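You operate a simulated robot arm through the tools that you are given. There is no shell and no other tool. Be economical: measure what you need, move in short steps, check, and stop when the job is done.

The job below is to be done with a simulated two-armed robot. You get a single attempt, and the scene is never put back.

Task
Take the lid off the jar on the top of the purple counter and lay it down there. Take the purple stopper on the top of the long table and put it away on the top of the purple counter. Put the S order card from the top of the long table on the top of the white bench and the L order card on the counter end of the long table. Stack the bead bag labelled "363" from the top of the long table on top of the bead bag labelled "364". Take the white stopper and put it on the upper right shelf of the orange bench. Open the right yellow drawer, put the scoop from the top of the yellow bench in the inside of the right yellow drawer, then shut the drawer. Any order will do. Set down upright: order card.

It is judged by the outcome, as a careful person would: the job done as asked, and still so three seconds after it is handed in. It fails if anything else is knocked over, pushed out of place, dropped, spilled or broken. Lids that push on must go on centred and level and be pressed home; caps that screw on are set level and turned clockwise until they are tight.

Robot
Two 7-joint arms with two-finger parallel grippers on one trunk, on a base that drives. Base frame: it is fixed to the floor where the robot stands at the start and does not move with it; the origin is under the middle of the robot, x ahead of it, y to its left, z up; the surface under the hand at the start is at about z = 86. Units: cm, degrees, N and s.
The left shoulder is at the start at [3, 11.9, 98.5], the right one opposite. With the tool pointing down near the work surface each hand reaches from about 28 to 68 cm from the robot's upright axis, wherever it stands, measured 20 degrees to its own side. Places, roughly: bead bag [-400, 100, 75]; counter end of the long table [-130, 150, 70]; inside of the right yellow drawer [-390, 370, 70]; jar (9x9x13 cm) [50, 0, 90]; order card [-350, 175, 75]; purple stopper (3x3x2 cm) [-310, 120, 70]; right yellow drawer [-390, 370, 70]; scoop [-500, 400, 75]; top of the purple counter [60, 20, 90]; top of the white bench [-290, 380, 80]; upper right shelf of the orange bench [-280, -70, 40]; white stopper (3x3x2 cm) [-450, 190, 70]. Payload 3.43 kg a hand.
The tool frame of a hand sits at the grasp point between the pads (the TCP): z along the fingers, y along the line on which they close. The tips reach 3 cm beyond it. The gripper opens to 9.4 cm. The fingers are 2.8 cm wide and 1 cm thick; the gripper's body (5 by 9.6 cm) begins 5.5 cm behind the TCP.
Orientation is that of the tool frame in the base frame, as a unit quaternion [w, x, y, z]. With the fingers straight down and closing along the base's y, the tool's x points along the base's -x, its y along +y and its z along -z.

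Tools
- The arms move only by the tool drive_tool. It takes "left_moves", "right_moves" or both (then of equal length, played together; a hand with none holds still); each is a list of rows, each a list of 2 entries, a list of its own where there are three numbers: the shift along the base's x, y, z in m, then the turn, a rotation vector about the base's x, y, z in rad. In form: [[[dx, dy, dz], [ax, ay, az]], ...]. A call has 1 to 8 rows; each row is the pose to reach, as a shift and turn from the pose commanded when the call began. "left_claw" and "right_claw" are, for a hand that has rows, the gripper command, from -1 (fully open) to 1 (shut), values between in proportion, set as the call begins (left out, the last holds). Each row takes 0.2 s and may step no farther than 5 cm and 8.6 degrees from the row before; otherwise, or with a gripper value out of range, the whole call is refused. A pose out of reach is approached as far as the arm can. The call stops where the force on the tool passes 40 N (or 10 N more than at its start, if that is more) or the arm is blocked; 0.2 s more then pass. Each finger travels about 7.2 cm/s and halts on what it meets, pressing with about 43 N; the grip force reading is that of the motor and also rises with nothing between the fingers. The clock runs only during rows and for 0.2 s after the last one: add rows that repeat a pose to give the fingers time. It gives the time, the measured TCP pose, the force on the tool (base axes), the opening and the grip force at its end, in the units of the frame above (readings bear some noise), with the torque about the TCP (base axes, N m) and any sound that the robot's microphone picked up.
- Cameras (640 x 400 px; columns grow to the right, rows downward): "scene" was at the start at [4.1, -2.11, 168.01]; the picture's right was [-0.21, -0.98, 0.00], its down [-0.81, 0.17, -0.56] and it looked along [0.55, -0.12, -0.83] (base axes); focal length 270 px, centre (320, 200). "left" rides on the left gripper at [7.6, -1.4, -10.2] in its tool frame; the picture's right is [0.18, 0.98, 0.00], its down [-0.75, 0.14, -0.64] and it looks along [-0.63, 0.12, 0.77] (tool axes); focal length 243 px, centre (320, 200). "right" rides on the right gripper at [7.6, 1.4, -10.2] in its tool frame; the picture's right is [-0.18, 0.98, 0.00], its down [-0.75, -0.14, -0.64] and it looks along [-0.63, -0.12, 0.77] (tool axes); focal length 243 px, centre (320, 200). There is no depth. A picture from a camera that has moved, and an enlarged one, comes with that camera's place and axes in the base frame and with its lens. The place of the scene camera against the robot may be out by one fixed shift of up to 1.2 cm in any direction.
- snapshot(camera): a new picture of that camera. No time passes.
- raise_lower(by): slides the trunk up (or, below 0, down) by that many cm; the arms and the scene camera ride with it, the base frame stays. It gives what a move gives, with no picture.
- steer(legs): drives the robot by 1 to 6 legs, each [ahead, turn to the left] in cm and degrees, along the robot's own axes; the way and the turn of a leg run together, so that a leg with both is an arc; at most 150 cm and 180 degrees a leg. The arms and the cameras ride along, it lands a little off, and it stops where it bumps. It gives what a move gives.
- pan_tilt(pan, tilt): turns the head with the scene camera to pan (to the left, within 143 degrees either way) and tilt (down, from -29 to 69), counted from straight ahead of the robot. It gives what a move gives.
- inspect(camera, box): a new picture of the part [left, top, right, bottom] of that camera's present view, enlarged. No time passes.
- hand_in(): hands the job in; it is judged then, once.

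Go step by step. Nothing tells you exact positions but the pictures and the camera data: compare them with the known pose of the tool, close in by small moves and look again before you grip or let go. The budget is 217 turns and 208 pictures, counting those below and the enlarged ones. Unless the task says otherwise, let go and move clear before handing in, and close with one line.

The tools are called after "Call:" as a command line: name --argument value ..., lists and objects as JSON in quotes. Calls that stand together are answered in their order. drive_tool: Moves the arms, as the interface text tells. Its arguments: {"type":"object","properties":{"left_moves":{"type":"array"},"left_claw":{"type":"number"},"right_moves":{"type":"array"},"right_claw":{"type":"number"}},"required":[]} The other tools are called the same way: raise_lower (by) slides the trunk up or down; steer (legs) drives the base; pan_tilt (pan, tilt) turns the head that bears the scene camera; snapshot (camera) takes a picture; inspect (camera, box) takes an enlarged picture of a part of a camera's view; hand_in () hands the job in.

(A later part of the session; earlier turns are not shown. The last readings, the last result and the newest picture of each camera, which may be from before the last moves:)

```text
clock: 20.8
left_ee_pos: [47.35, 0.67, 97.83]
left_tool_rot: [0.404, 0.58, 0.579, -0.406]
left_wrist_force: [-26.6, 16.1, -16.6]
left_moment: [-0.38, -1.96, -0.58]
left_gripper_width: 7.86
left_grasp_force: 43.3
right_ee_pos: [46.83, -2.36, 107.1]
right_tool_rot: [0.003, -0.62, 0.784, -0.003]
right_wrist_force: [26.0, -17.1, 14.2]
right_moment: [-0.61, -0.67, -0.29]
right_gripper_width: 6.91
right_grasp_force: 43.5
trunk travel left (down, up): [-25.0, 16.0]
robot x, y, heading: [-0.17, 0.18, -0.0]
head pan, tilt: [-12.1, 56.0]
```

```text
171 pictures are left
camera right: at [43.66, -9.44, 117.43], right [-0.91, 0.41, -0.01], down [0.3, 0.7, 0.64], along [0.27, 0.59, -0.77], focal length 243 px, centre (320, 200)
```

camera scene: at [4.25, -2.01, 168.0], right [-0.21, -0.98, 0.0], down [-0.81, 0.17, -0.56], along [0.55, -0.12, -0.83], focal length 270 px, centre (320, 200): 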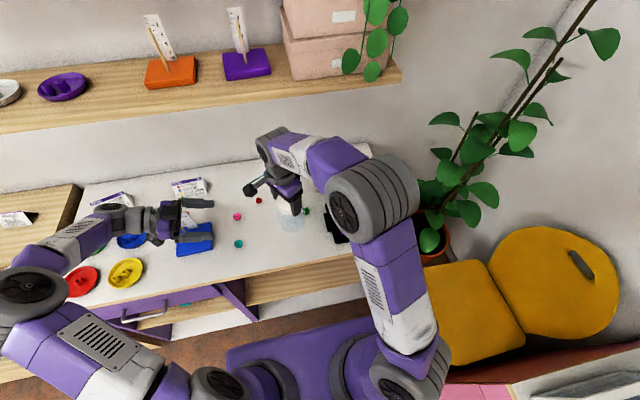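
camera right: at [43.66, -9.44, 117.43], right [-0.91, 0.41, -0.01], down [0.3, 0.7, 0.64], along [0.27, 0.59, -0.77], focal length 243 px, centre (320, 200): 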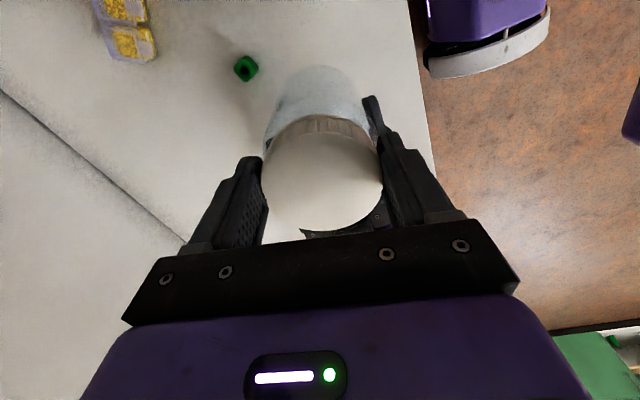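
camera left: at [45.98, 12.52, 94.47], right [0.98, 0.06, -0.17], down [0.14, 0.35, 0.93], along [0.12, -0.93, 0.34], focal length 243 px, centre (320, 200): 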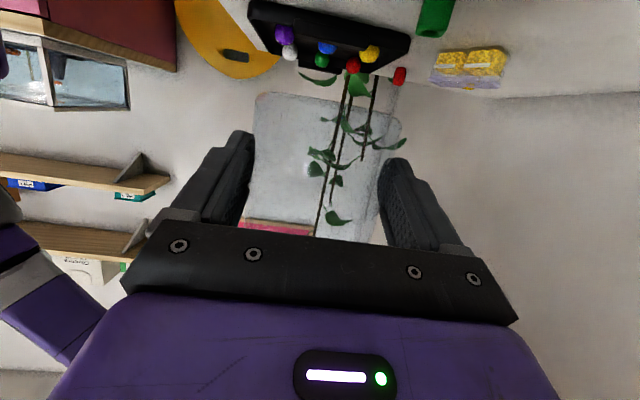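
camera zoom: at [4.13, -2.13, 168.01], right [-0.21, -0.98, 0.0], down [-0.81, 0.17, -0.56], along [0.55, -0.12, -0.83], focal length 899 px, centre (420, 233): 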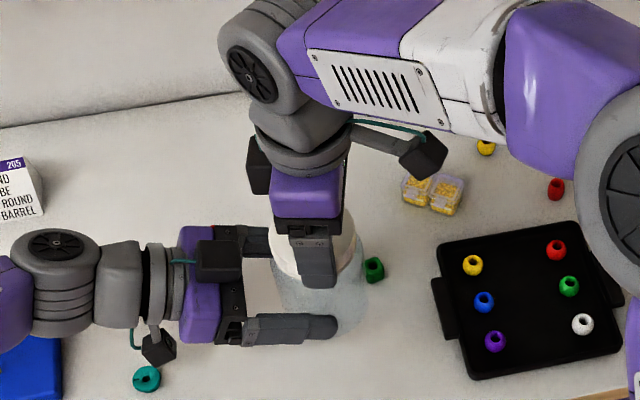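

Quite some side load has built up. With the left hand holding the jar, I let go of the lid, rise a little and look at the lid.

Call:
drive_tool --right_moves '[[[0, 0, 0], [0, 0, 0]], [[0, 0, 0], [0, 0, 0]], [[0, 0, 0.03], [0, 0, 0]], [[0, 0, 0.06], [0, 0, -0.14]], [[0, 0, 0.06], [0, 0, -0.28]], [[0, 0, 0.06], [0, 0, -0.42]], [[0, 0, 0.06], [0, 0, -0.56]]]' --right_claw -1

Call:
snapshot --camera "right"

Call:
snapshot --camera "left"

```text
clock: 22.4
left_ee_pos: [47.44, 0.63, 97.93]
left_tool_rot: [0.406, 0.578, 0.579, -0.407]
left_wrist_force: [0.5, 0.2, -3.3]
left_moment: [0.07, 0.01, -0.01]
left_gripper_width: 7.77
left_grasp_force: 43.1
right_ee_pos: [46.47, -2.13, 113.07]
right_tool_rot: [0.0, -0.38, 0.925, -0.001]
right_wrist_force: [-1.0, 0.0, -0.4]
right_moment: [0.04, 0.03, 0.01]
right_gripper_width: 9.39
right_grasp_force: 0.0
trunk travel left (down, up): [-25.0, 16.0]
robot x, y, heading: [-0.1, -0.58, 0.2]
head pan, tilt: [-12.1, 56.0]
```

```text
170 pictures are left
camera right: at [40.12, -6.44, 123.29], right [-0.56, 0.83, 0.0], down [0.64, 0.43, 0.64], along [0.53, 0.36, -0.77], focal length 243 px, centre (320, 200)
```

right: 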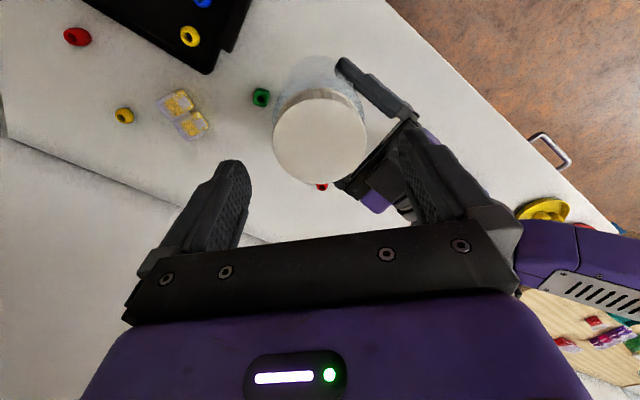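

```text
169 pictures are left
camera left: at [45.95, 12.67, 94.29], right [0.98, 0.06, -0.17], down [0.14, 0.35, 0.93], along [0.12, -0.94, 0.33], focal length 243 px, centre (320, 200)
```

left: 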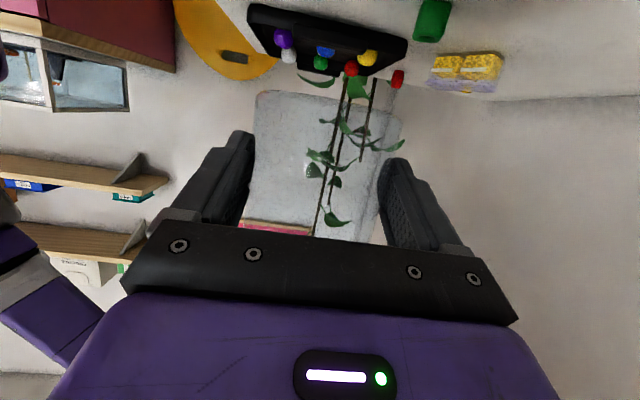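

The left hand holds the jar well. I turn the right hand back clockwise for a second bite.

Call:
drive_tool --right_moves '[[[0, 0, 0], [0, 0, -0.145]], [[0, 0, 0], [0, 0, -0.29]], [[0, 0, 0], [0, 0, -0.435]], [[0, 0, 0], [0, 0, -0.58]], [[0, 0, 0], [0, 0, -0.725]], [[0, 0, 0], [0, 0, -0.87]], [[0, 0, 0], [0, 0, -1.015]], [[0, 0, 0], [0, 0, -1.16]]]'

Call:
drive_tool --right_moves '[[[0, 0, 0], [0, 0, -0.145]], [[0, 0, 0], [0, 0, -0.29]], [[0, 0, 0], [0, 0, -0.435]], [[0, 0, 0], [0, 0, -0.58]], [[0, 0, 0], [0, 0, -0.58]]]'

Call:
snapshot --camera "right"

```text
clock: 24.2
left_ee_pos: [47.41, 0.69, 98.12]
left_tool_rot: [0.406, 0.578, 0.579, -0.406]
left_wrist_force: [0.4, 0.5, -2.4]
left_moment: [0.03, 0.01, 0.0]
left_gripper_width: 7.8
left_grasp_force: 42.6
right_ee_pos: [46.63, -2.04, 113.13]
right_tool_rot: [-0.001, 0.189, 0.982, 0.0]
right_wrist_force: [0.0, 1.3, 0.6]
right_moment: [0.01, -0.02, -0.01]
right_gripper_width: 9.39
right_grasp_force: 0.1
trunk travel left (down, up): [-25.0, 16.0]
robot x, y, heading: [-0.0, 0.09, -0.2]
head pan, tilt: [-12.1, 56.0]
```

```text
clock: 25.4
left_ee_pos: [47.47, 0.45, 97.9]
left_tool_rot: [0.406, 0.578, 0.58, -0.406]
left_wrist_force: [0.0, -0.6, -2.7]
left_moment: [0.05, 0.01, -0.01]
left_gripper_width: 7.82
left_grasp_force: 43.3
right_ee_pos: [46.6, -2.19, 113.01]
right_tool_rot: [0.001, 0.463, 0.886, 0.0]
right_wrist_force: [0.3, -1.0, -0.1]
right_moment: [0.0, 0.02, -0.03]
right_gripper_width: 9.39
right_grasp_force: 0.1
trunk travel left (down, up): [-25.0, 16.0]
robot x, y, heading: [-0.07, 0.01, -0.0]
head pan, tilt: [-12.1, 56.0]
```

```text
168 pictures are left
camera right: at [43.43, 4.93, 123.28], right [0.91, 0.41, 0.0], down [0.32, -0.7, 0.64], along [0.26, -0.59, -0.77], focal length 243 px, centre (320, 200)
```

right: 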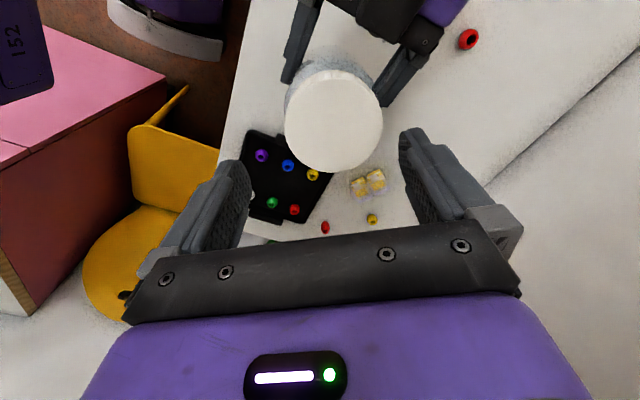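

Triangulating from both yaws, the lid is at about [47.4, -1.45] with its top at z ≈ 104.7, lower than I took it. I recentre and come lower for a deeper grip.

Call:
drive_tool --right_moves '[[[0.008, 0.007, 0], [0, 0, 0]], [[0.008, 0.007, -0.035], [0, 0, 0]], [[0.008, 0.007, -0.035], [0, 0, 0]]]'

Call:
snapshot --camera "right"

Call:
inspect --camera "scene" --box '[230, 130, 350, 250]'

```text
clock: 26.2
left_ee_pos: [47.4, 0.47, 97.96]
left_tool_rot: [0.406, 0.578, 0.58, -0.406]
left_wrist_force: [-0.5, 0.0, -2.8]
left_moment: [0.07, 0.01, 0.03]
left_gripper_width: 7.82
left_grasp_force: 43.1
right_ee_pos: [47.32, -1.45, 109.66]
right_tool_rot: [0.0, 0.461, 0.887, 0.0]
right_wrist_force: [0.3, 0.4, -0.1]
right_moment: [-0.01, 0.01, 0.0]
right_gripper_width: 9.4
right_grasp_force: 0.1
trunk travel left (down, up): [-25.0, 16.0]
robot x, y, heading: [-0.17, 0.16, 0.1]
head pan, tilt: [-12.1, 56.0]
```

```text
167 pictures are left
camera right: at [44.21, 5.59, 119.91], right [0.91, 0.41, 0.0], down [0.32, -0.7, 0.64], along [0.27, -0.58, -0.77], focal length 243 px, centre (320, 200)
```

right: 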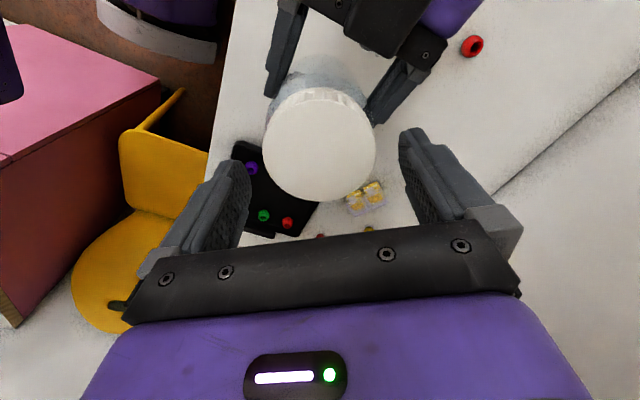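

```text
3.33 times, centred on (290, 190) of scene
camera zoom: at [4.1, -2.11, 168.01], right [-0.21, -0.98, 0.0], down [-0.81, 0.17, -0.56], along [0.55, -0.12, -0.83], focal length 899 px, centre (420, 233)
```

zoom: 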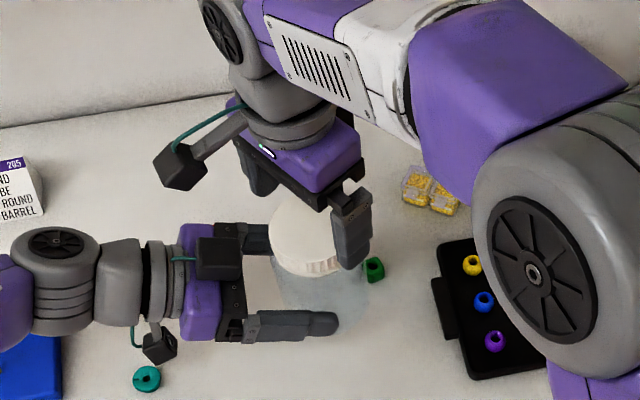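

Centred. Down 3.3 cm and close on the lid.

Call:
drive_tool --right_moves '[[[0, 0, -0.02], [0, 0, 0]], [[0, 0, -0.034], [0, 0, 0]], [[0, 0, -0.034], [0, 0, 0]]]'

Call:
drive_tool --right_moves '[[[0, 0, 0], [0, 0, 0]], [[0, 0, 0], [0, 0, 0]], [[0, 0, 0], [0, 0, 0]]]' --right_claw 1

Call:
snapshot --camera "right"

```text
clock: 27.0
left_ee_pos: [47.42, 0.45, 98.05]
left_tool_rot: [0.406, 0.579, 0.579, -0.407]
left_wrist_force: [-0.5, 0.2, -2.9]
left_moment: [0.05, 0.01, -0.01]
left_gripper_width: 7.8
left_grasp_force: 43.3
right_ee_pos: [47.44, -1.52, 106.27]
right_tool_rot: [0.0, 0.462, 0.887, 0.0]
right_wrist_force: [-0.1, 0.3, 0.0]
right_moment: [-0.02, -0.02, 0.01]
right_gripper_width: 9.4
right_grasp_force: 0.1
trunk travel left (down, up): [-25.0, 16.0]
robot x, y, heading: [0.28, 0.2, -0.2]
head pan, tilt: [-12.1, 56.0]
```

```text
clock: 27.8
left_ee_pos: [47.49, 0.58, 97.96]
left_tool_rot: [0.405, 0.579, 0.58, -0.405]
left_wrist_force: [0.4, -0.6, -6.0]
left_moment: [0.35, -0.28, 0.68]
left_gripper_width: 7.81
left_grasp_force: 42.6
right_ee_pos: [47.29, -1.53, 106.25]
right_tool_rot: [0.0, 0.462, 0.887, 0.0]
right_wrist_force: [0.4, 0.9, 3.2]
right_moment: [-0.14, 0.29, -0.7]
right_gripper_width: 7.23
right_grasp_force: 43.3
trunk travel left (down, up): [-25.0, 16.0]
robot x, y, heading: [-0.23, 0.35, 0.1]
head pan, tilt: [-12.1, 56.0]
```

```text
165 pictures are left
camera right: at [44.2, 5.56, 116.55], right [0.91, 0.41, 0.0], down [0.32, -0.7, 0.64], along [0.26, -0.58, -0.77], focal length 243 px, centre (320, 200)
```

right: 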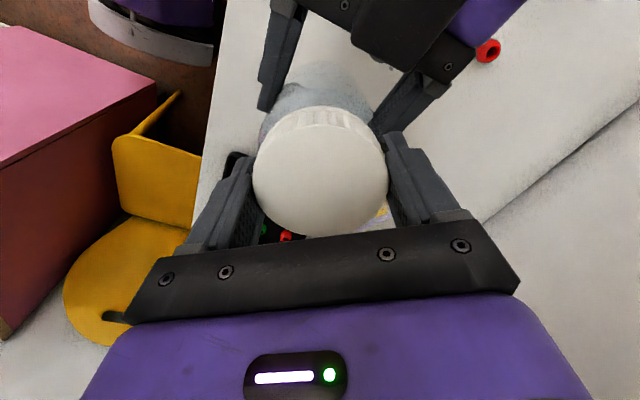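

A fuller grip (7.23 cm). I turn counter-clockwise again.

Call:
drive_tool --right_moves '[[[0, 0, 0], [0, 0, 0.13]], [[0, 0, 0], [0, 0, 0.26]], [[0, 0, 0], [0, 0, 0.39]], [[0, 0, 0], [0, 0, 0.52]]]'

Call:
drive_tool --right_moves '[[[0, 0, 0], [0, 0, 0.13]], [[0, 0, 0], [0, 0, 0.26]], [[0, 0, 0], [0, 0, 0.39]], [[0, 0, 0], [0, 0, 0.52]]]'

Call:
snapshot --camera "right"

Call:
snapshot --camera "left"

```text
clock: 28.8
left_ee_pos: [47.54, 0.68, 97.7]
left_tool_rot: [0.406, 0.576, 0.584, -0.403]
left_wrist_force: [4.3, 2.6, -27.4]
left_moment: [0.71, -0.59, 0.93]
left_gripper_width: 7.83
left_grasp_force: 43.6
right_ee_pos: [47.48, -1.41, 106.17]
right_tool_rot: [-0.001, 0.218, 0.976, 0.0]
right_wrist_force: [-5.0, -2.5, 25.7]
right_moment: [-0.33, 0.94, -0.81]
right_gripper_width: 7.07
right_grasp_force: 43.2
trunk travel left (down, up): [-25.0, 16.0]
robot x, y, heading: [-0.03, -0.08, 0.0]
head pan, tilt: [-12.1, 56.0]
```

```text
clock: 29.8
left_ee_pos: [47.49, 0.66, 97.69]
left_tool_rot: [0.404, 0.578, 0.583, -0.404]
left_wrist_force: [2.5, 14.6, -23.4]
left_moment: [0.55, -0.16, 0.65]
left_gripper_width: 7.79
left_grasp_force: 42.9
right_ee_pos: [47.34, -1.65, 106.11]
right_tool_rot: [0.0, -0.04, 0.999, -0.001]
right_wrist_force: [-3.0, -14.1, 20.7]
right_moment: [-1.2, 0.33, -0.61]
right_gripper_width: 7.04
right_grasp_force: 43.2
trunk travel left (down, up): [-25.0, 16.0]
robot x, y, heading: [0.03, -0.28, 0.0]
head pan, tilt: [-12.1, 56.0]
```

```text
164 pictures are left
camera right: at [39.72, -0.7, 116.38], right [0.1, 0.99, 0.0], down [0.76, -0.08, 0.64], along [0.64, -0.07, -0.77], focal length 243 px, centre (320, 200)
```

right: 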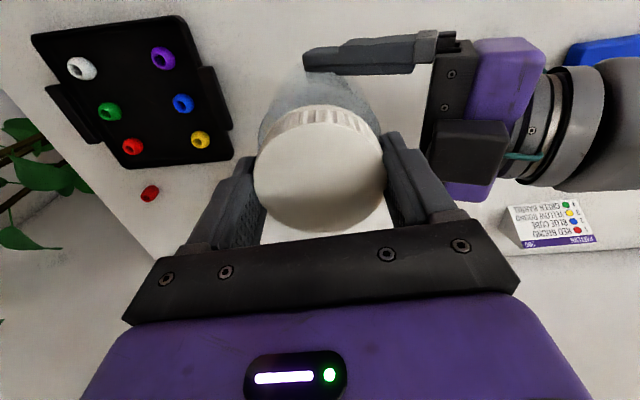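

```text
163 pictures are left
camera left: at [45.92, 12.86, 94.1], right [0.98, 0.07, -0.18], down [0.14, 0.34, 0.93], along [0.13, -0.94, 0.33], focal length 243 px, centre (320, 200)
```

left: 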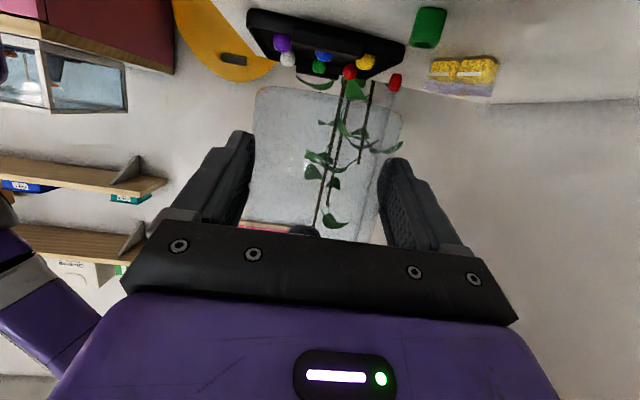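

The lid pushes up strongly as it turns, so it is unscrewing. I rise with it and turn on.

Call:
drive_tool --right_moves '[[[0, -0.001, 0.003], [0, 0, 0]], [[0, -0.002, 0.004], [0, 0, 0.13]], [[0, -0.002, 0.004], [0, 0, 0.26]], [[0, -0.002, 0.005], [0, 0, 0.39]], [[0, -0.002, 0.005], [0, 0, 0.52]], [[0, -0.002, 0.005], [0, 0, 0.65]], [[0, -0.002, 0.006], [0, 0, 0.78]]]'

Call:
snapshot --camera "left"

```text
clock: 31.4
left_ee_pos: [47.42, 0.58, 98.03]
left_tool_rot: [0.406, 0.578, 0.579, -0.407]
left_wrist_force: [3.3, 15.7, 2.2]
left_moment: [-0.22, 0.68, 0.27]
left_gripper_width: 7.8
left_grasp_force: 42.9
right_ee_pos: [47.38, -1.8, 106.81]
right_tool_rot: [-0.001, -0.418, 0.908, 0.0]
right_wrist_force: [-3.8, -15.2, -3.9]
right_moment: [-1.28, -0.34, -0.2]
right_gripper_width: 7.04
right_grasp_force: 42.8
trunk travel left (down, up): [-25.0, 16.0]
robot x, y, heading: [-0.15, 0.05, 0.2]
head pan, tilt: [-12.1, 56.0]
```

```text
162 pictures are left
camera left: at [45.96, 12.63, 94.35], right [0.98, 0.06, -0.17], down [0.14, 0.35, 0.93], along [0.12, -0.94, 0.33], focal length 243 px, centre (320, 200)
```

left: 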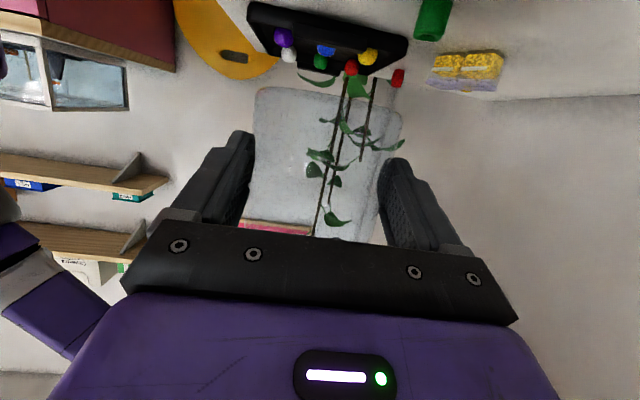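

Call:
drive_tool --right_moves '[[[0, -0.002, 0.0], [0, 0, 0.13]], [[0, -0.004, 0.001], [0, 0, 0.26]], [[0, -0.004, 0.001], [0, 0, 0.39]], [[0, -0.004, 0.002], [0, 0, 0.52]], [[0, -0.004, 0.002], [0, 0, 0.65]], [[0, -0.004, 0.005], [0, 0, 0.65]], [[0, -0.004, 0.008], [0, 0, 0.65]]]'

Call:
inspect --camera "scene" --box '[230, 130, 350, 250]'

Call:
snapshot --camera "left"

```text
clock: 33.0
left_ee_pos: [47.47, 0.44, 97.98]
left_tool_rot: [0.406, 0.578, 0.58, -0.406]
left_wrist_force: [-0.8, -4.8, -1.2]
left_moment: [0.42, -0.03, 0.05]
left_gripper_width: 7.83
left_grasp_force: 42.7
right_ee_pos: [47.44, -1.83, 107.58]
right_tool_rot: [0.0, -0.686, 0.727, 0.001]
right_wrist_force: [0.7, 5.5, -1.8]
right_moment: [-0.03, 0.02, -0.03]
right_gripper_width: 6.98
right_grasp_force: 42.8
trunk travel left (down, up): [-25.0, 16.0]
robot x, y, heading: [0.11, 0.25, -0.2]
head pan, tilt: [-12.1, 56.0]
```

```text
3.33 times, centred on (290, 190) of scene
camera zoom: at [4.12, -2.11, 168.01], right [-0.21, -0.98, 0.0], down [-0.81, 0.17, -0.56], along [0.55, -0.12, -0.83], focal length 899 px, centre (420, 233)
```

zoom: 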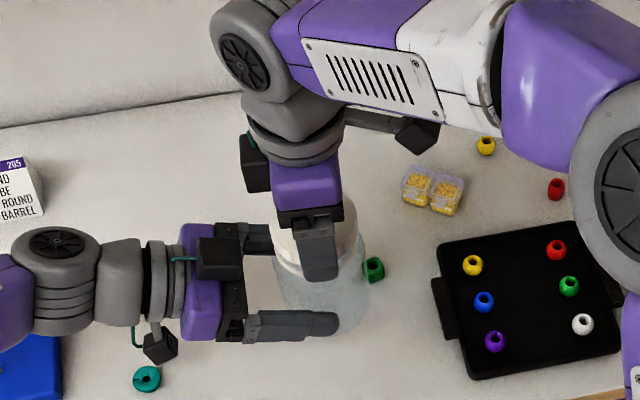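

```text
160 pictures are left
camera left: at [45.93, 12.6, 94.31], right [0.98, 0.06, -0.17], down [0.14, 0.35, 0.93], along [0.12, -0.94, 0.33], focal length 243 px, centre (320, 200)
```

left: 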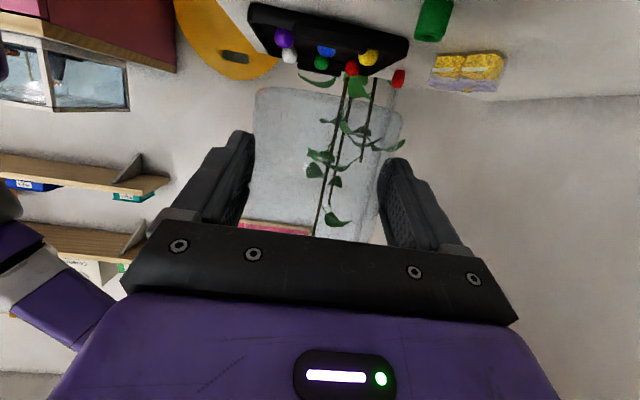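

Lifted almost freely with only 2 N: the lid seems off. I raise it well clear of the jar.

Call:
drive_tool --right_moves '[[[0, 0, 0.005], [0, 0, 0]], [[0, 0, 0.015], [0, 0, 0]], [[0, 0, 0.04], [0, 0, 0]], [[0, 0, 0.08], [0, 0, 0]]]'

Call:
inspect --camera "scene" --box '[200, 130, 360, 270]'

Call:
snapshot --camera "right"

```text
clock: 34.0
left_ee_pos: [47.35, 0.38, 98.01]
left_tool_rot: [0.406, 0.578, 0.58, -0.406]
left_wrist_force: [0.4, 0.3, -2.0]
left_moment: [0.04, -0.01, -0.03]
left_gripper_width: 7.8
left_grasp_force: 42.8
right_ee_pos: [47.39, -2.0, 115.57]
right_tool_rot: [0.001, -0.686, 0.728, 0.0]
right_wrist_force: [0.2, -0.6, -0.6]
right_moment: [-0.03, 0.0, -0.02]
right_gripper_width: 6.98
right_grasp_force: 42.8
trunk travel left (down, up): [-25.0, 16.0]
robot x, y, heading: [0.08, 0.05, 0.2]
head pan, tilt: [-12.1, 56.0]
```

```text
2.86 times, centred on (280, 200) of scene
camera zoom: at [4.06, -2.1, 168.01], right [-0.21, -0.98, 0.0], down [-0.81, 0.17, -0.56], along [0.55, -0.12, -0.83], focal length 771 px, centre (434, 200)
```

zoom: 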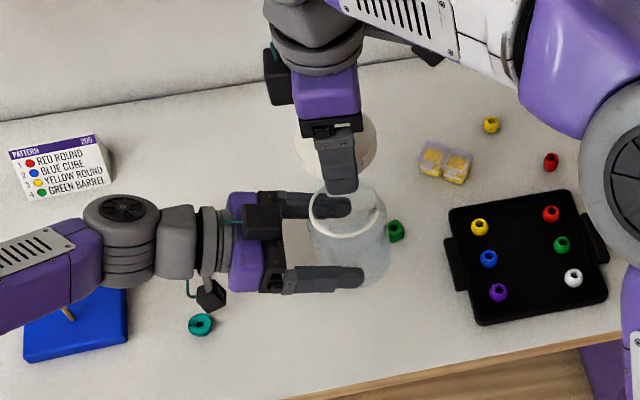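

```text
158 pictures are left
camera right: at [45.5, -9.52, 125.86], right [-0.97, 0.24, 0.0], down [0.19, 0.74, 0.64], along [0.16, 0.62, -0.77], focal length 243 px, centre (320, 200)
```

right: 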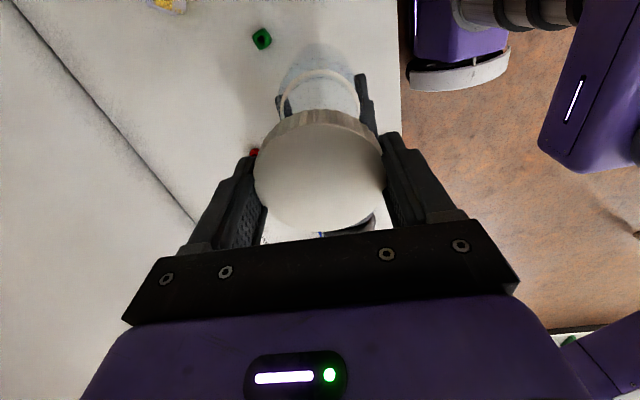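

The lid is off. I carry it behind the jar to about [61.5, -2], a free place, and lower it.

Call:
drive_tool --right_moves '[[[0.045, 0, 0], [0, 0, 0]], [[0.09, 0, 0], [0, 0, 0]], [[0.14, 0, 0], [0, 0, 0]], [[0.14, 0, -0.045], [0, 0, 0]], [[0.14, 0, -0.09], [0, 0, 0]], [[0.14, 0, -0.135], [0, 0, 0]], [[0.14, 0, -0.18], [0, 0, 0]], [[0.14, 0, -0.215], [0, 0, 0]]]'

Call:
snapshot --camera "right"

Call:
inspect --camera "scene" --box '[200, 130, 360, 270]'

```text
clock: 35.8
left_ee_pos: [47.31, 0.51, 98.09]
left_tool_rot: [0.407, 0.578, 0.579, -0.405]
left_wrist_force: [0.9, -0.9, -3.3]
left_moment: [0.06, -0.03, 0.02]
left_gripper_width: 7.81
left_grasp_force: 43.3
right_ee_pos: [62.86, -1.45, 94.34]
right_tool_rot: [0.0, -0.686, 0.728, 0.001]
right_wrist_force: [-0.3, 0.8, 0.4]
right_moment: [0.0, -0.01, 0.01]
right_gripper_width: 6.98
right_grasp_force: 42.7
right hand out of reach, approached as far as the arm can: row 3, 4, 6, 7, 8
trunk travel left (down, up): [-25.0, 16.0]
robot x, y, heading: [0.0, 0.33, 0.1]
head pan, tilt: [-12.1, 56.0]
```

```text
157 pictures are left
camera right: at [61.05, -9.02, 104.54], right [-0.97, 0.24, 0.0], down [0.19, 0.74, 0.64], along [0.15, 0.62, -0.77], focal length 243 px, centre (320, 200)
```

right: 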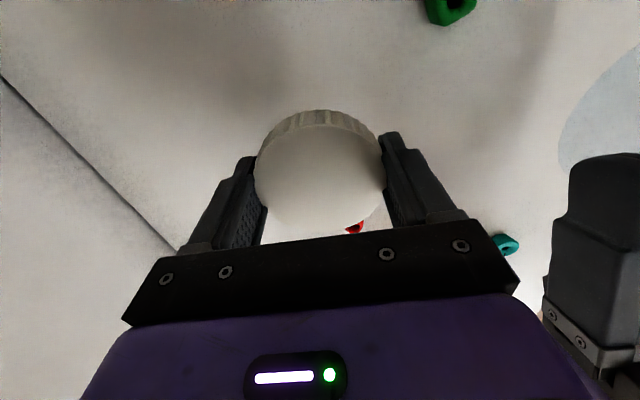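

```text
2.86 times, centred on (280, 200) of scene
camera zoom: at [3.89, -2.14, 168.01], right [-0.21, -0.98, 0.0], down [-0.81, 0.17, -0.56], along [0.55, -0.12, -0.83], focal length 771 px, centre (434, 200)
```

zoom: 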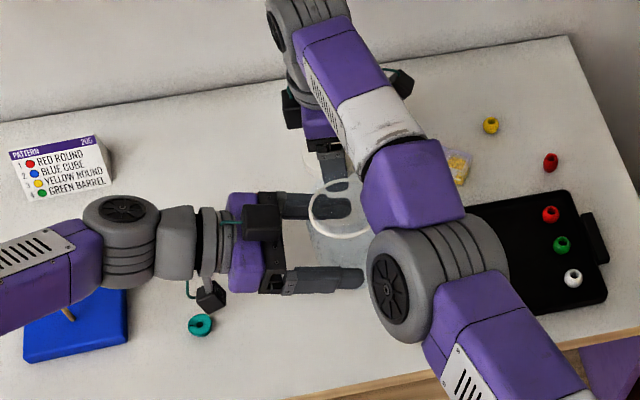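

The spot is clear. I lower the lid in small steps to the counter.

Call:
drive_tool --right_moves '[[[-0.012, 0, -0.01], [0, 0, 0]], [[-0.012, 0, -0.03], [0, 0, 0]], [[-0.012, 0, -0.037], [0, 0, 0]], [[-0.012, 0, -0.037], [0, 0, 0]]]'

Call:
snapshot --camera "right"

```text
clock: 36.8
left_ee_pos: [47.66, 0.53, 97.94]
left_tool_rot: [0.406, 0.578, 0.58, -0.406]
left_wrist_force: [-0.6, -0.3, -1.7]
left_moment: [0.06, 0.01, -0.01]
left_gripper_width: 7.83
left_grasp_force: 43.1
right_ee_pos: [62.95, -1.32, 90.37]
right_tool_rot: [-0.001, -0.685, 0.729, 0.001]
right_wrist_force: [0.3, -0.3, 0.9]
right_moment: [-0.01, 0.04, 0.0]
right_gripper_width: 6.96
right_grasp_force: 42.9
right hand out of reach, approached as far as the arm can: row 1, 2, 3, 4
trunk travel left (down, up): [-25.0, 16.0]
robot x, y, heading: [0.02, -0.11, 0.2]
head pan, tilt: [-12.1, 56.0]
```

```text
155 pictures are left
camera right: at [61.16, -8.86, 100.65], right [-0.97, 0.24, 0.0], down [0.19, 0.74, 0.64], along [0.15, 0.62, -0.77], focal length 243 px, centre (320, 200)
```

right: 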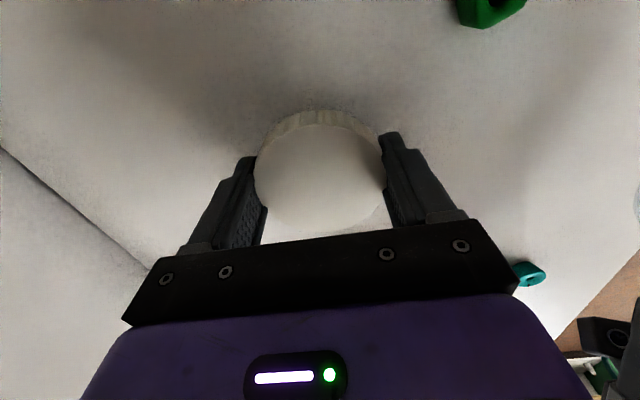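

Call:
drive_tool --right_moves '[[[0, 0, -0.004], [0, 0, 0]], [[0, 0, -0.008], [0, 0, 0]], [[0, 0, -0.011], [0, 0, 0]]]'

Call:
snapshot --camera "right"

```text
clock: 37.6
left_ee_pos: [47.52, 0.46, 97.88]
left_tool_rot: [0.406, 0.578, 0.579, -0.407]
left_wrist_force: [-0.2, 0.3, -2.8]
left_moment: [0.06, 0.02, 0.02]
left_gripper_width: 7.8
left_grasp_force: 43.2
right_ee_pos: [62.9, -1.35, 89.25]
right_tool_rot: [0.0, -0.686, 0.728, 0.0]
right_wrist_force: [-0.3, 0.5, -0.5]
right_moment: [0.01, -0.01, -0.02]
right_gripper_width: 6.97
right_grasp_force: 42.4
trunk travel left (down, up): [-25.0, 16.0]
robot x, y, heading: [0.26, -0.41, 0.1]
head pan, tilt: [-12.1, 56.0]
```

```text
154 pictures are left
camera right: at [61.09, -8.91, 99.5], right [-0.97, 0.24, 0.0], down [0.19, 0.74, 0.64], along [0.16, 0.62, -0.77], focal length 243 px, centre (320, 200)
```

right: 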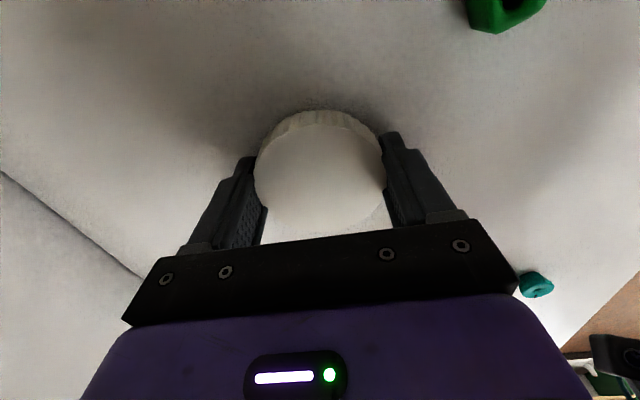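

Still no contact force; a few more millimetres down.

Call:
drive_tool --right_moves '[[[0, 0, -0.003], [0, 0, 0]], [[0, 0, -0.006], [0, 0, 0]]]'

```text
clock: 38.2
left_ee_pos: [47.28, 0.55, 98.01]
left_tool_rot: [0.407, 0.578, 0.579, -0.406]
left_wrist_force: [-0.6, 0.1, -2.7]
left_moment: [0.06, 0.02, 0.0]
left_gripper_width: 7.82
left_grasp_force: 42.9
right_ee_pos: [62.79, -1.29, 88.92]
right_tool_rot: [0.002, -0.685, 0.728, -0.002]
right_wrist_force: [-0.5, -0.4, 17.1]
right_moment: [-0.05, 0.72, 0.17]
right_gripper_width: 6.98
right_grasp_force: 43.2
trunk travel left (down, up): [-25.0, 16.0]
robot x, y, heading: [0.07, -0.05, -0.1]
head pan, tilt: [-12.1, 56.0]
```

Contact at the counter. Ease up a hair, open, and rise straight.

Call:
drive_tool --right_moves '[[[0, 0, 0.003], [0, 0, 0]], [[0, 0, 0.003], [0, 0, 0]], [[0, 0, 0.003], [0, 0, 0]], [[0, 0, 0.03], [0, 0, 0]], [[0, 0, 0.07], [0, 0, 0]], [[0, 0, 0.12], [0, 0, 0]]]' --right_claw -1

Call:
snapshot --camera "right"

```text
clock: 39.6
left_ee_pos: [47.34, 0.43, 98.06]
left_tool_rot: [0.406, 0.578, 0.58, -0.405]
left_wrist_force: [0.0, 0.1, -2.3]
left_moment: [0.09, -0.05, 0.0]
left_gripper_width: 7.79
left_grasp_force: 43.4
right_ee_pos: [62.7, -1.33, 100.53]
right_tool_rot: [0.0, -0.686, 0.728, 0.001]
right_wrist_force: [1.0, -0.1, -0.2]
right_moment: [0.0, 0.0, -0.01]
right_gripper_width: 9.42
right_grasp_force: 0.1
trunk travel left (down, up): [-25.0, 16.0]
robot x, y, heading: [-0.12, -0.06, 0.1]
head pan, tilt: [-12.1, 56.0]
```

```text
153 pictures are left
camera right: at [60.84, -8.84, 110.76], right [-0.97, 0.24, 0.0], down [0.19, 0.74, 0.64], along [0.16, 0.62, -0.77], focal length 243 px, centre (320, 200)
```

right: 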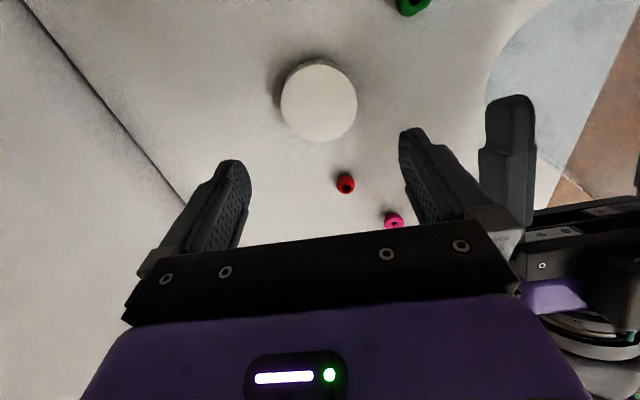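

The lid lies flat on the counter. Now I lower the jar with the left hand toward its place, watching the camera clearance under the tilted hand.

Call:
drive_tool --left_moves '[[[0, 0, -0.03], [0, 0, 0]], [[0, 0, -0.055], [0, 0, 0]], [[0, 0, -0.055], [0, 0, 0]]]'

Call:
inspect --camera "scene" --box '[200, 130, 360, 270]'

Call:
snapshot --camera "left"

```text
clock: 40.4
left_ee_pos: [47.41, 0.44, 92.53]
left_tool_rot: [0.406, 0.578, 0.58, -0.406]
left_wrist_force: [-0.3, 0.5, -2.7]
left_moment: [0.07, 0.01, 0.02]
left_gripper_width: 7.78
left_grasp_force: 43.1
right_ee_pos: [63.02, -1.39, 100.47]
right_tool_rot: [0.0, -0.685, 0.729, 0.0]
right_wrist_force: [-0.2, 0.7, 0.3]
right_moment: [0.02, 0.02, -0.02]
right_gripper_width: 9.4
right_grasp_force: 0.1
trunk travel left (down, up): [-25.0, 16.0]
robot x, y, heading: [-0.11, -0.07, 0.0]
head pan, tilt: [-12.1, 56.0]
```

```text
2.86 times, centred on (280, 200) of scene
camera zoom: at [4.1, -2.12, 168.01], right [-0.21, -0.98, 0.0], down [-0.81, 0.17, -0.56], along [0.55, -0.12, -0.83], focal length 771 px, centre (434, 200)
```

zoom: 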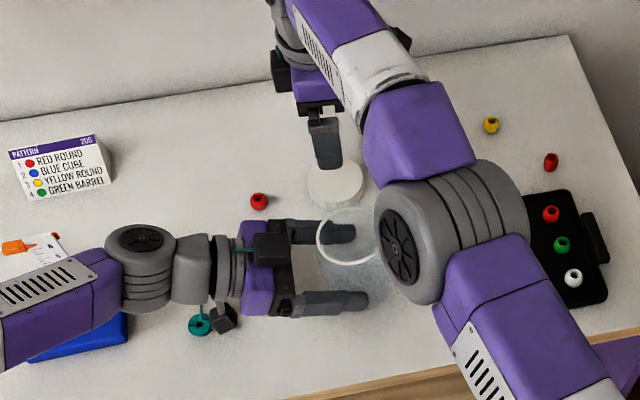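

```text
151 pictures are left
camera left: at [45.92, 12.61, 88.86], right [0.98, 0.06, -0.17], down [0.14, 0.35, 0.93], along [0.12, -0.94, 0.33], focal length 243 px, centre (320, 200)
```

left: 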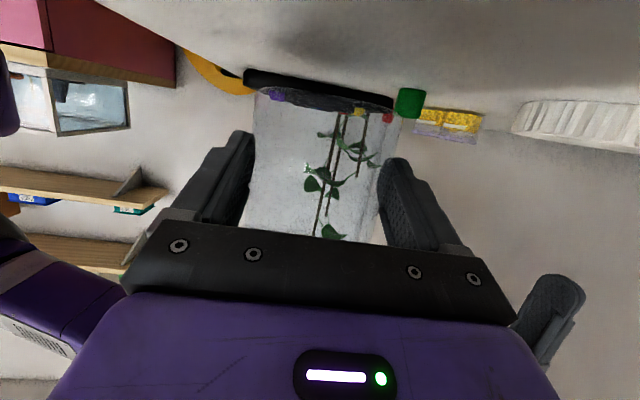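

About 1.7 cm remain. I lower on in small steps and watch the force.

Call:
drive_tool --left_moves '[[[0, 0, -0.006], [0, 0, 0]], [[0, 0, -0.011], [0, 0, 0]], [[0, 0, -0.011], [0, 0, 0]]]'

Call:
snapshot --camera "left"

Call:
inspect --camera "scene" --box '[230, 180, 310, 260]'

```text
clock: 41.1
left_ee_pos: [47.56, 0.54, 91.96]
left_tool_rot: [0.41, 0.578, 0.577, -0.406]
left_wrist_force: [-9.4, 3.1, 17.9]
left_moment: [3.06, 0.76, 1.31]
left_gripper_width: 7.81
left_grasp_force: 43.1
right_ee_pos: [62.58, -1.16, 100.5]
right_tool_rot: [0.001, -0.685, 0.728, 0.0]
right_wrist_force: [-0.1, 0.5, 0.3]
right_moment: [0.01, 0.02, -0.04]
right_gripper_width: 9.39
right_grasp_force: 0.1
trunk travel left (down, up): [-25.0, 16.0]
robot x, y, heading: [-0.0, -0.08, 0.0]
head pan, tilt: [-12.1, 56.0]
stopped in row 3 (left hand): the force on the tool passed its limit at 44 N (the readings are from after the stop); the commanded pose is now the measured one
```

```text
150 pictures are left
camera left: at [46.06, 12.62, 88.3], right [0.98, 0.06, -0.17], down [0.14, 0.35, 0.93], along [0.12, -0.93, 0.34], focal length 243 px, centre (320, 200)
```

left: 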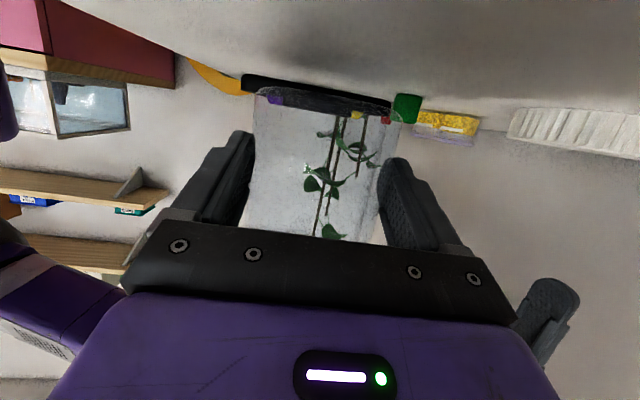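

```text
5.00 times, centred on (270, 220) of scene
camera zoom: at [3.82, -2.08, 168.02], right [-0.21, -0.98, 0.0], down [-0.81, 0.17, -0.56], along [0.55, -0.12, -0.83], focal length 1349 px, centre (570, 100)
```

zoom: 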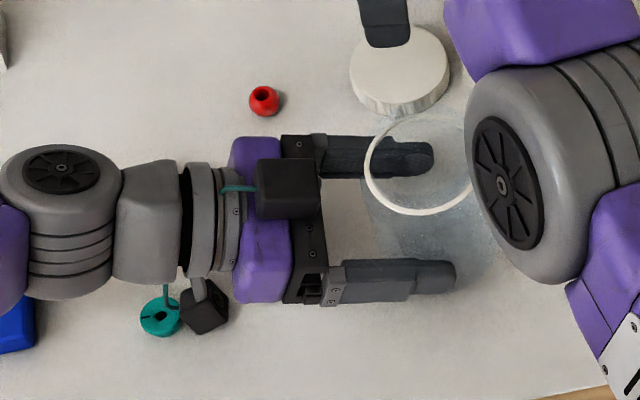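

The camera under the left hand touches the counter first, so I raise the jar again and will take over with the right hand, gripping the jar's rim wall from above. First I bring the right hand over with fingers closing along y.

Call:
drive_tool --left_moves '[[[0, 0, 0.015], [0, 0, 0]], [[0, 0, 0.015], [0, 0, 0]], [[0, 0, 0.015], [0, 0, 0]], [[0, 0, 0.015], [0, 0, 0]], [[0, 0, 0.015], [0, 0, 0]], [[0, 0, 0.015], [0, 0, 0]], [[0, 0, 0.015], [0, 0, 0]], [[0, 0, 0.015], [0, 0, 0]]]' --right_moves '[[[-0.01, 0, 0.04], [0, 0, 0]], [[-0.02, 0, 0.08], [0, 0, -0.13]], [[-0.03, 0, 0.12], [0, 0, -0.28]], [[-0.06, -0.01, 0.15], [0, 0, -0.42]], [[-0.09, -0.02, 0.15], [0, 0, -0.56]], [[-0.12, -0.03, 0.15], [0, 0, -0.7]], [[-0.15, -0.035, 0.15], [0, 0, -0.84]], [[-0.154, -0.035, 0.13], [0, 0, -0.98]]]' --right_claw -0.28

Call:
drive_tool --right_moves '[[[0, 0, 0], [0, 0, -0.13]], [[0, 0, 0], [0, 0, -0.26]], [[0, 0, 0], [0, 0, -0.39]], [[0, 0, 0], [0, 0, -0.52]], [[0, 0, 0], [0, 0, -0.52]]]'

Call:
snapshot --camera "right"

Call:
snapshot --camera "scene"

```text
clock: 42.1
left_ee_pos: [47.5, 1.05, 93.35]
left_tool_rot: [0.411, 0.577, 0.578, -0.405]
left_wrist_force: [-0.2, 0.6, -2.2]
left_moment: [0.03, -0.03, 0.02]
left_gripper_width: 7.79
left_grasp_force: 42.6
right_ee_pos: [57.16, -1.17, 104.01]
right_tool_rot: [-0.096, -0.554, 0.827, 0.019]
right_wrist_force: [0.8, -0.3, 5.1]
right_moment: [-0.06, 0.0, 0.01]
right_gripper_width: 6.02
right_grasp_force: 0.0
trunk travel left (down, up): [-25.0, 16.0]
robot x, y, heading: [0.15, 0.22, -0.3]
head pan, tilt: [-12.1, 56.0]
stopped in row 4 (right hand): the arm was blocked; the commanded pose is now the measured one
```

```text
clock: 43.3
left_ee_pos: [47.45, 0.79, 93.41]
left_tool_rot: [0.409, 0.578, 0.578, -0.405]
left_wrist_force: [-0.5, 0.2, -2.7]
left_moment: [0.06, -0.02, 0.0]
left_gripper_width: 7.8
left_grasp_force: 43.2
right_ee_pos: [57.12, -1.51, 103.87]
right_tool_rot: [-0.087, -0.321, 0.942, 0.04]
right_wrist_force: [-0.3, 0.4, 0.3]
right_moment: [-0.02, 0.04, 0.02]
right_gripper_width: 6.03
right_grasp_force: 0.1
trunk travel left (down, up): [-25.0, 16.0]
robot x, y, heading: [0.15, -0.07, -0.1]
head pan, tilt: [-12.1, 56.0]
```

```text
148 pictures are left
camera right: at [52.38, -5.21, 115.16], right [-0.44, 0.89, 0.1], down [0.79, 0.34, 0.51], along [0.42, 0.31, -0.86], focal length 243 px, centre (320, 200)
```

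right: 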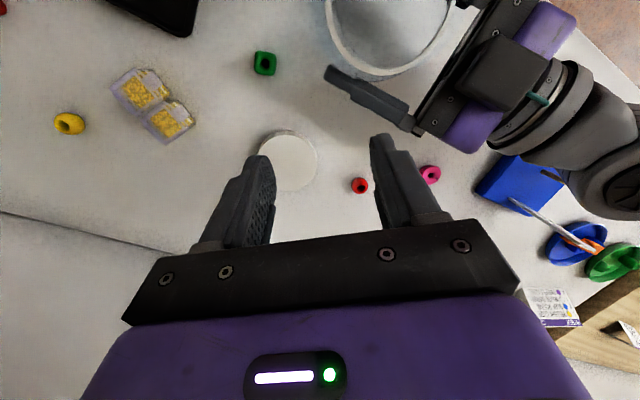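

```text
147 pictures are left
camera scene: at [4.14, -1.87, 168.0], right [-0.21, -0.98, 0.0], down [-0.81, 0.18, -0.56], along [0.55, -0.12, -0.83], focal length 270 px, centre (320, 200)
```

scene: 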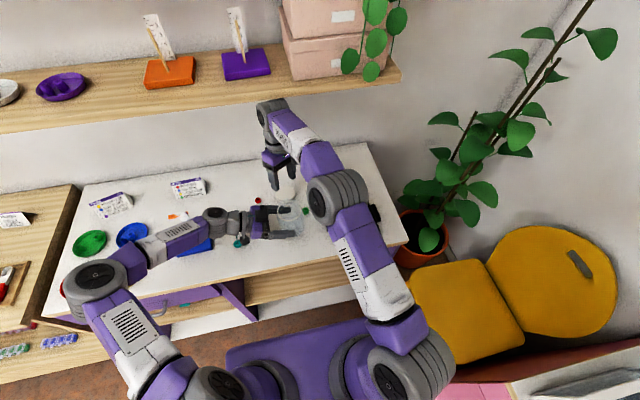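

The right arm got blocked in the stretched pose and its tool tilted about 11 degrees. I pull it back toward the robot, level it, and raise gently.

Call:
drive_tool --right_moves '[[[-0.02, -0.01, 0.0], [-0.01, -0.06, 0]], [[-0.03, -0.02, 0.02], [-0.015, -0.13, 0]], [[-0.05, -0.03, 0.04], [-0.02, -0.19, 0]], [[-0.07, -0.035, 0.06], [-0.02, -0.19, 0]], [[-0.09, -0.035, 0.08], [-0.02, -0.19, 0]]]'

Call:
snapshot --camera "right"

```text
clock: 44.5
left_ee_pos: [47.43, 0.47, 93.32]
left_tool_rot: [0.409, 0.579, 0.577, -0.405]
left_wrist_force: [-0.8, 0.9, -2.4]
left_moment: [0.04, -0.03, 0.05]
left_gripper_width: 7.81
left_grasp_force: 42.8
right_ee_pos: [48.05, -5.45, 112.29]
right_tool_rot: [0.005, -0.322, 0.947, 0.001]
right_wrist_force: [-0.3, -0.4, -0.2]
right_moment: [0.0, -0.03, 0.0]
right_gripper_width: 6.02
right_grasp_force: 0.1
trunk travel left (down, up): [-25.0, 16.0]
robot x, y, heading: [0.17, -0.32, -0.3]
head pan, tilt: [-12.1, 56.0]
```

```text
146 pictures are left
camera right: at [41.09, -8.97, 122.52], right [-0.45, 0.89, 0.0], down [0.68, 0.34, 0.65], along [0.58, 0.3, -0.76], focal length 243 px, centre (320, 200)
```

right: 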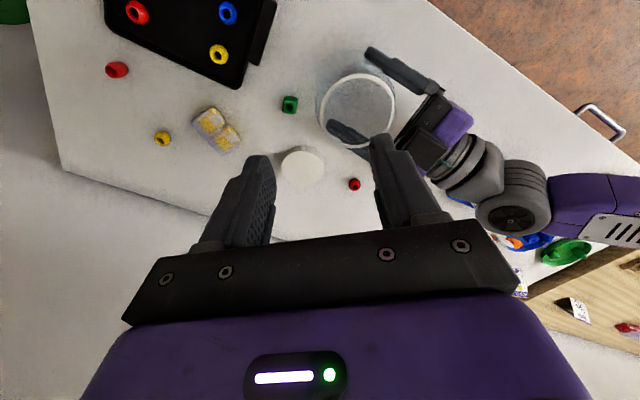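

Level again at yaw 37.5°, which suits. The rim centre is near [47.1, -1.9]; I place the fingers astride its near wall at [48.95, -4.3], just above the rim.

Call:
drive_tool --right_moves '[[[0.009, 0.011, -0.02], [0, 0, 0]], [[0.009, 0.011, -0.05], [0, 0, 0]], [[0.009, 0.011, -0.075], [0, 0, 0]], [[0.009, 0.011, -0.075], [0, 0, 0]]]'

Call:
snapshot --camera "right"

Call:
inspect --camera "scene" --box '[230, 150, 330, 250]'

```text
clock: 45.5
left_ee_pos: [47.49, 0.48, 93.24]
left_tool_rot: [0.409, 0.579, 0.577, -0.405]
left_wrist_force: [0.6, -0.5, -3.3]
left_moment: [0.02, 0.01, 0.01]
left_gripper_width: 7.82
left_grasp_force: 43.0
right_ee_pos: [49.17, -4.28, 104.74]
right_tool_rot: [0.005, -0.322, 0.947, 0.002]
right_wrist_force: [-0.8, -0.2, -0.8]
right_moment: [-0.01, 0.02, 0.0]
right_gripper_width: 6.03
right_grasp_force: 0.1
trunk travel left (down, up): [-25.0, 16.0]
robot x, y, heading: [-0.15, -0.15, -0.4]
head pan, tilt: [-12.1, 56.0]
```

```text
145 pictures are left
camera right: at [42.22, -7.86, 114.87], right [-0.45, 0.89, 0.0], down [0.68, 0.34, 0.65], along [0.58, 0.3, -0.76], focal length 243 px, centre (320, 200)
```

right: 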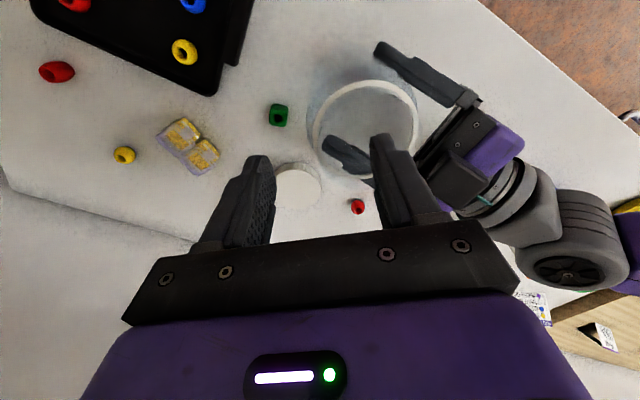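

```text
4.00 times, centred on (280, 200) of scene
camera zoom: at [3.99, -2.26, 168.01], right [-0.21, -0.98, 0.0], down [-0.81, 0.18, -0.56], along [0.55, -0.12, -0.83], focal length 1079 px, centre (480, 200)
```

zoom: 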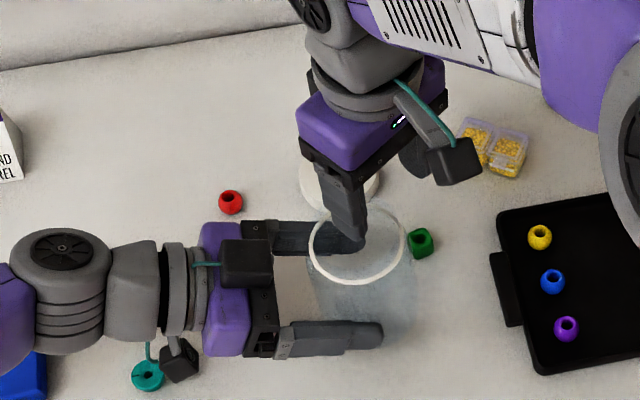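

Shift slightly to the radial line and descend so the tips are 1.4 cm below the rim.

Call:
drive_tool --right_moves '[[[-0.004, -0.003, 0], [0, 0, 0]], [[-0.004, -0.003, -0.016], [0, 0, 0]], [[-0.004, -0.003, -0.032], [0, 0, 0]], [[-0.004, -0.003, -0.032], [0, 0, 0]]]'

Call:
snapshot --camera "right"

Call:
snapshot --camera "left"

```text
clock: 46.5
left_ee_pos: [47.44, 0.47, 93.35]
left_tool_rot: [0.409, 0.579, 0.578, -0.405]
left_wrist_force: [-1.2, 0.0, -2.0]
left_moment: [0.04, 0.0, 0.02]
left_gripper_width: 7.8
left_grasp_force: 43.3
right_ee_pos: [48.76, -4.54, 101.46]
right_tool_rot: [0.004, -0.322, 0.947, 0.002]
right_wrist_force: [-0.4, 0.2, -0.3]
right_moment: [0.0, -0.01, 0.0]
right_gripper_width: 6.01
right_grasp_force: 0.1
trunk travel left (down, up): [-25.0, 16.0]
robot x, y, heading: [0.18, -0.12, -0.3]
head pan, tilt: [-12.1, 56.0]
```

```text
143 pictures are left
camera right: at [41.85, -8.11, 111.73], right [-0.45, 0.89, 0.0], down [0.68, 0.34, 0.65], along [0.58, 0.3, -0.76], focal length 243 px, centre (320, 200)
```

right: 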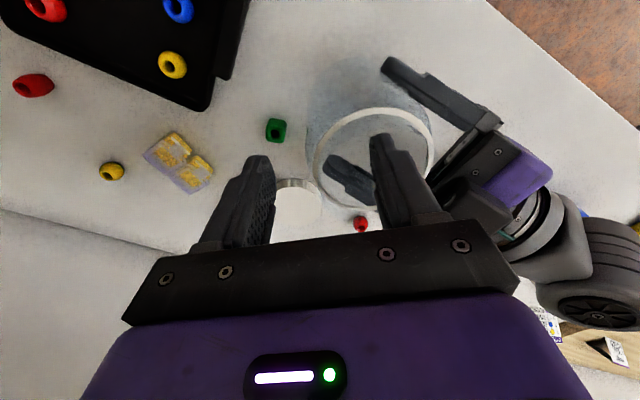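

```text
142 pictures are left
camera left: at [46.05, 12.61, 89.63], right [0.98, 0.06, -0.17], down [0.14, 0.35, 0.93], along [0.12, -0.93, 0.34], focal length 243 px, centre (320, 200)
```

left: 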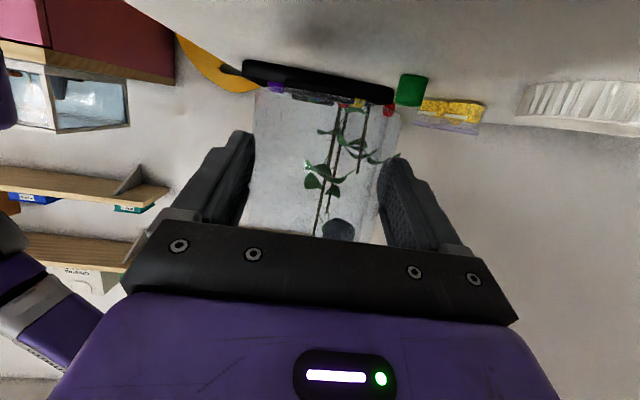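

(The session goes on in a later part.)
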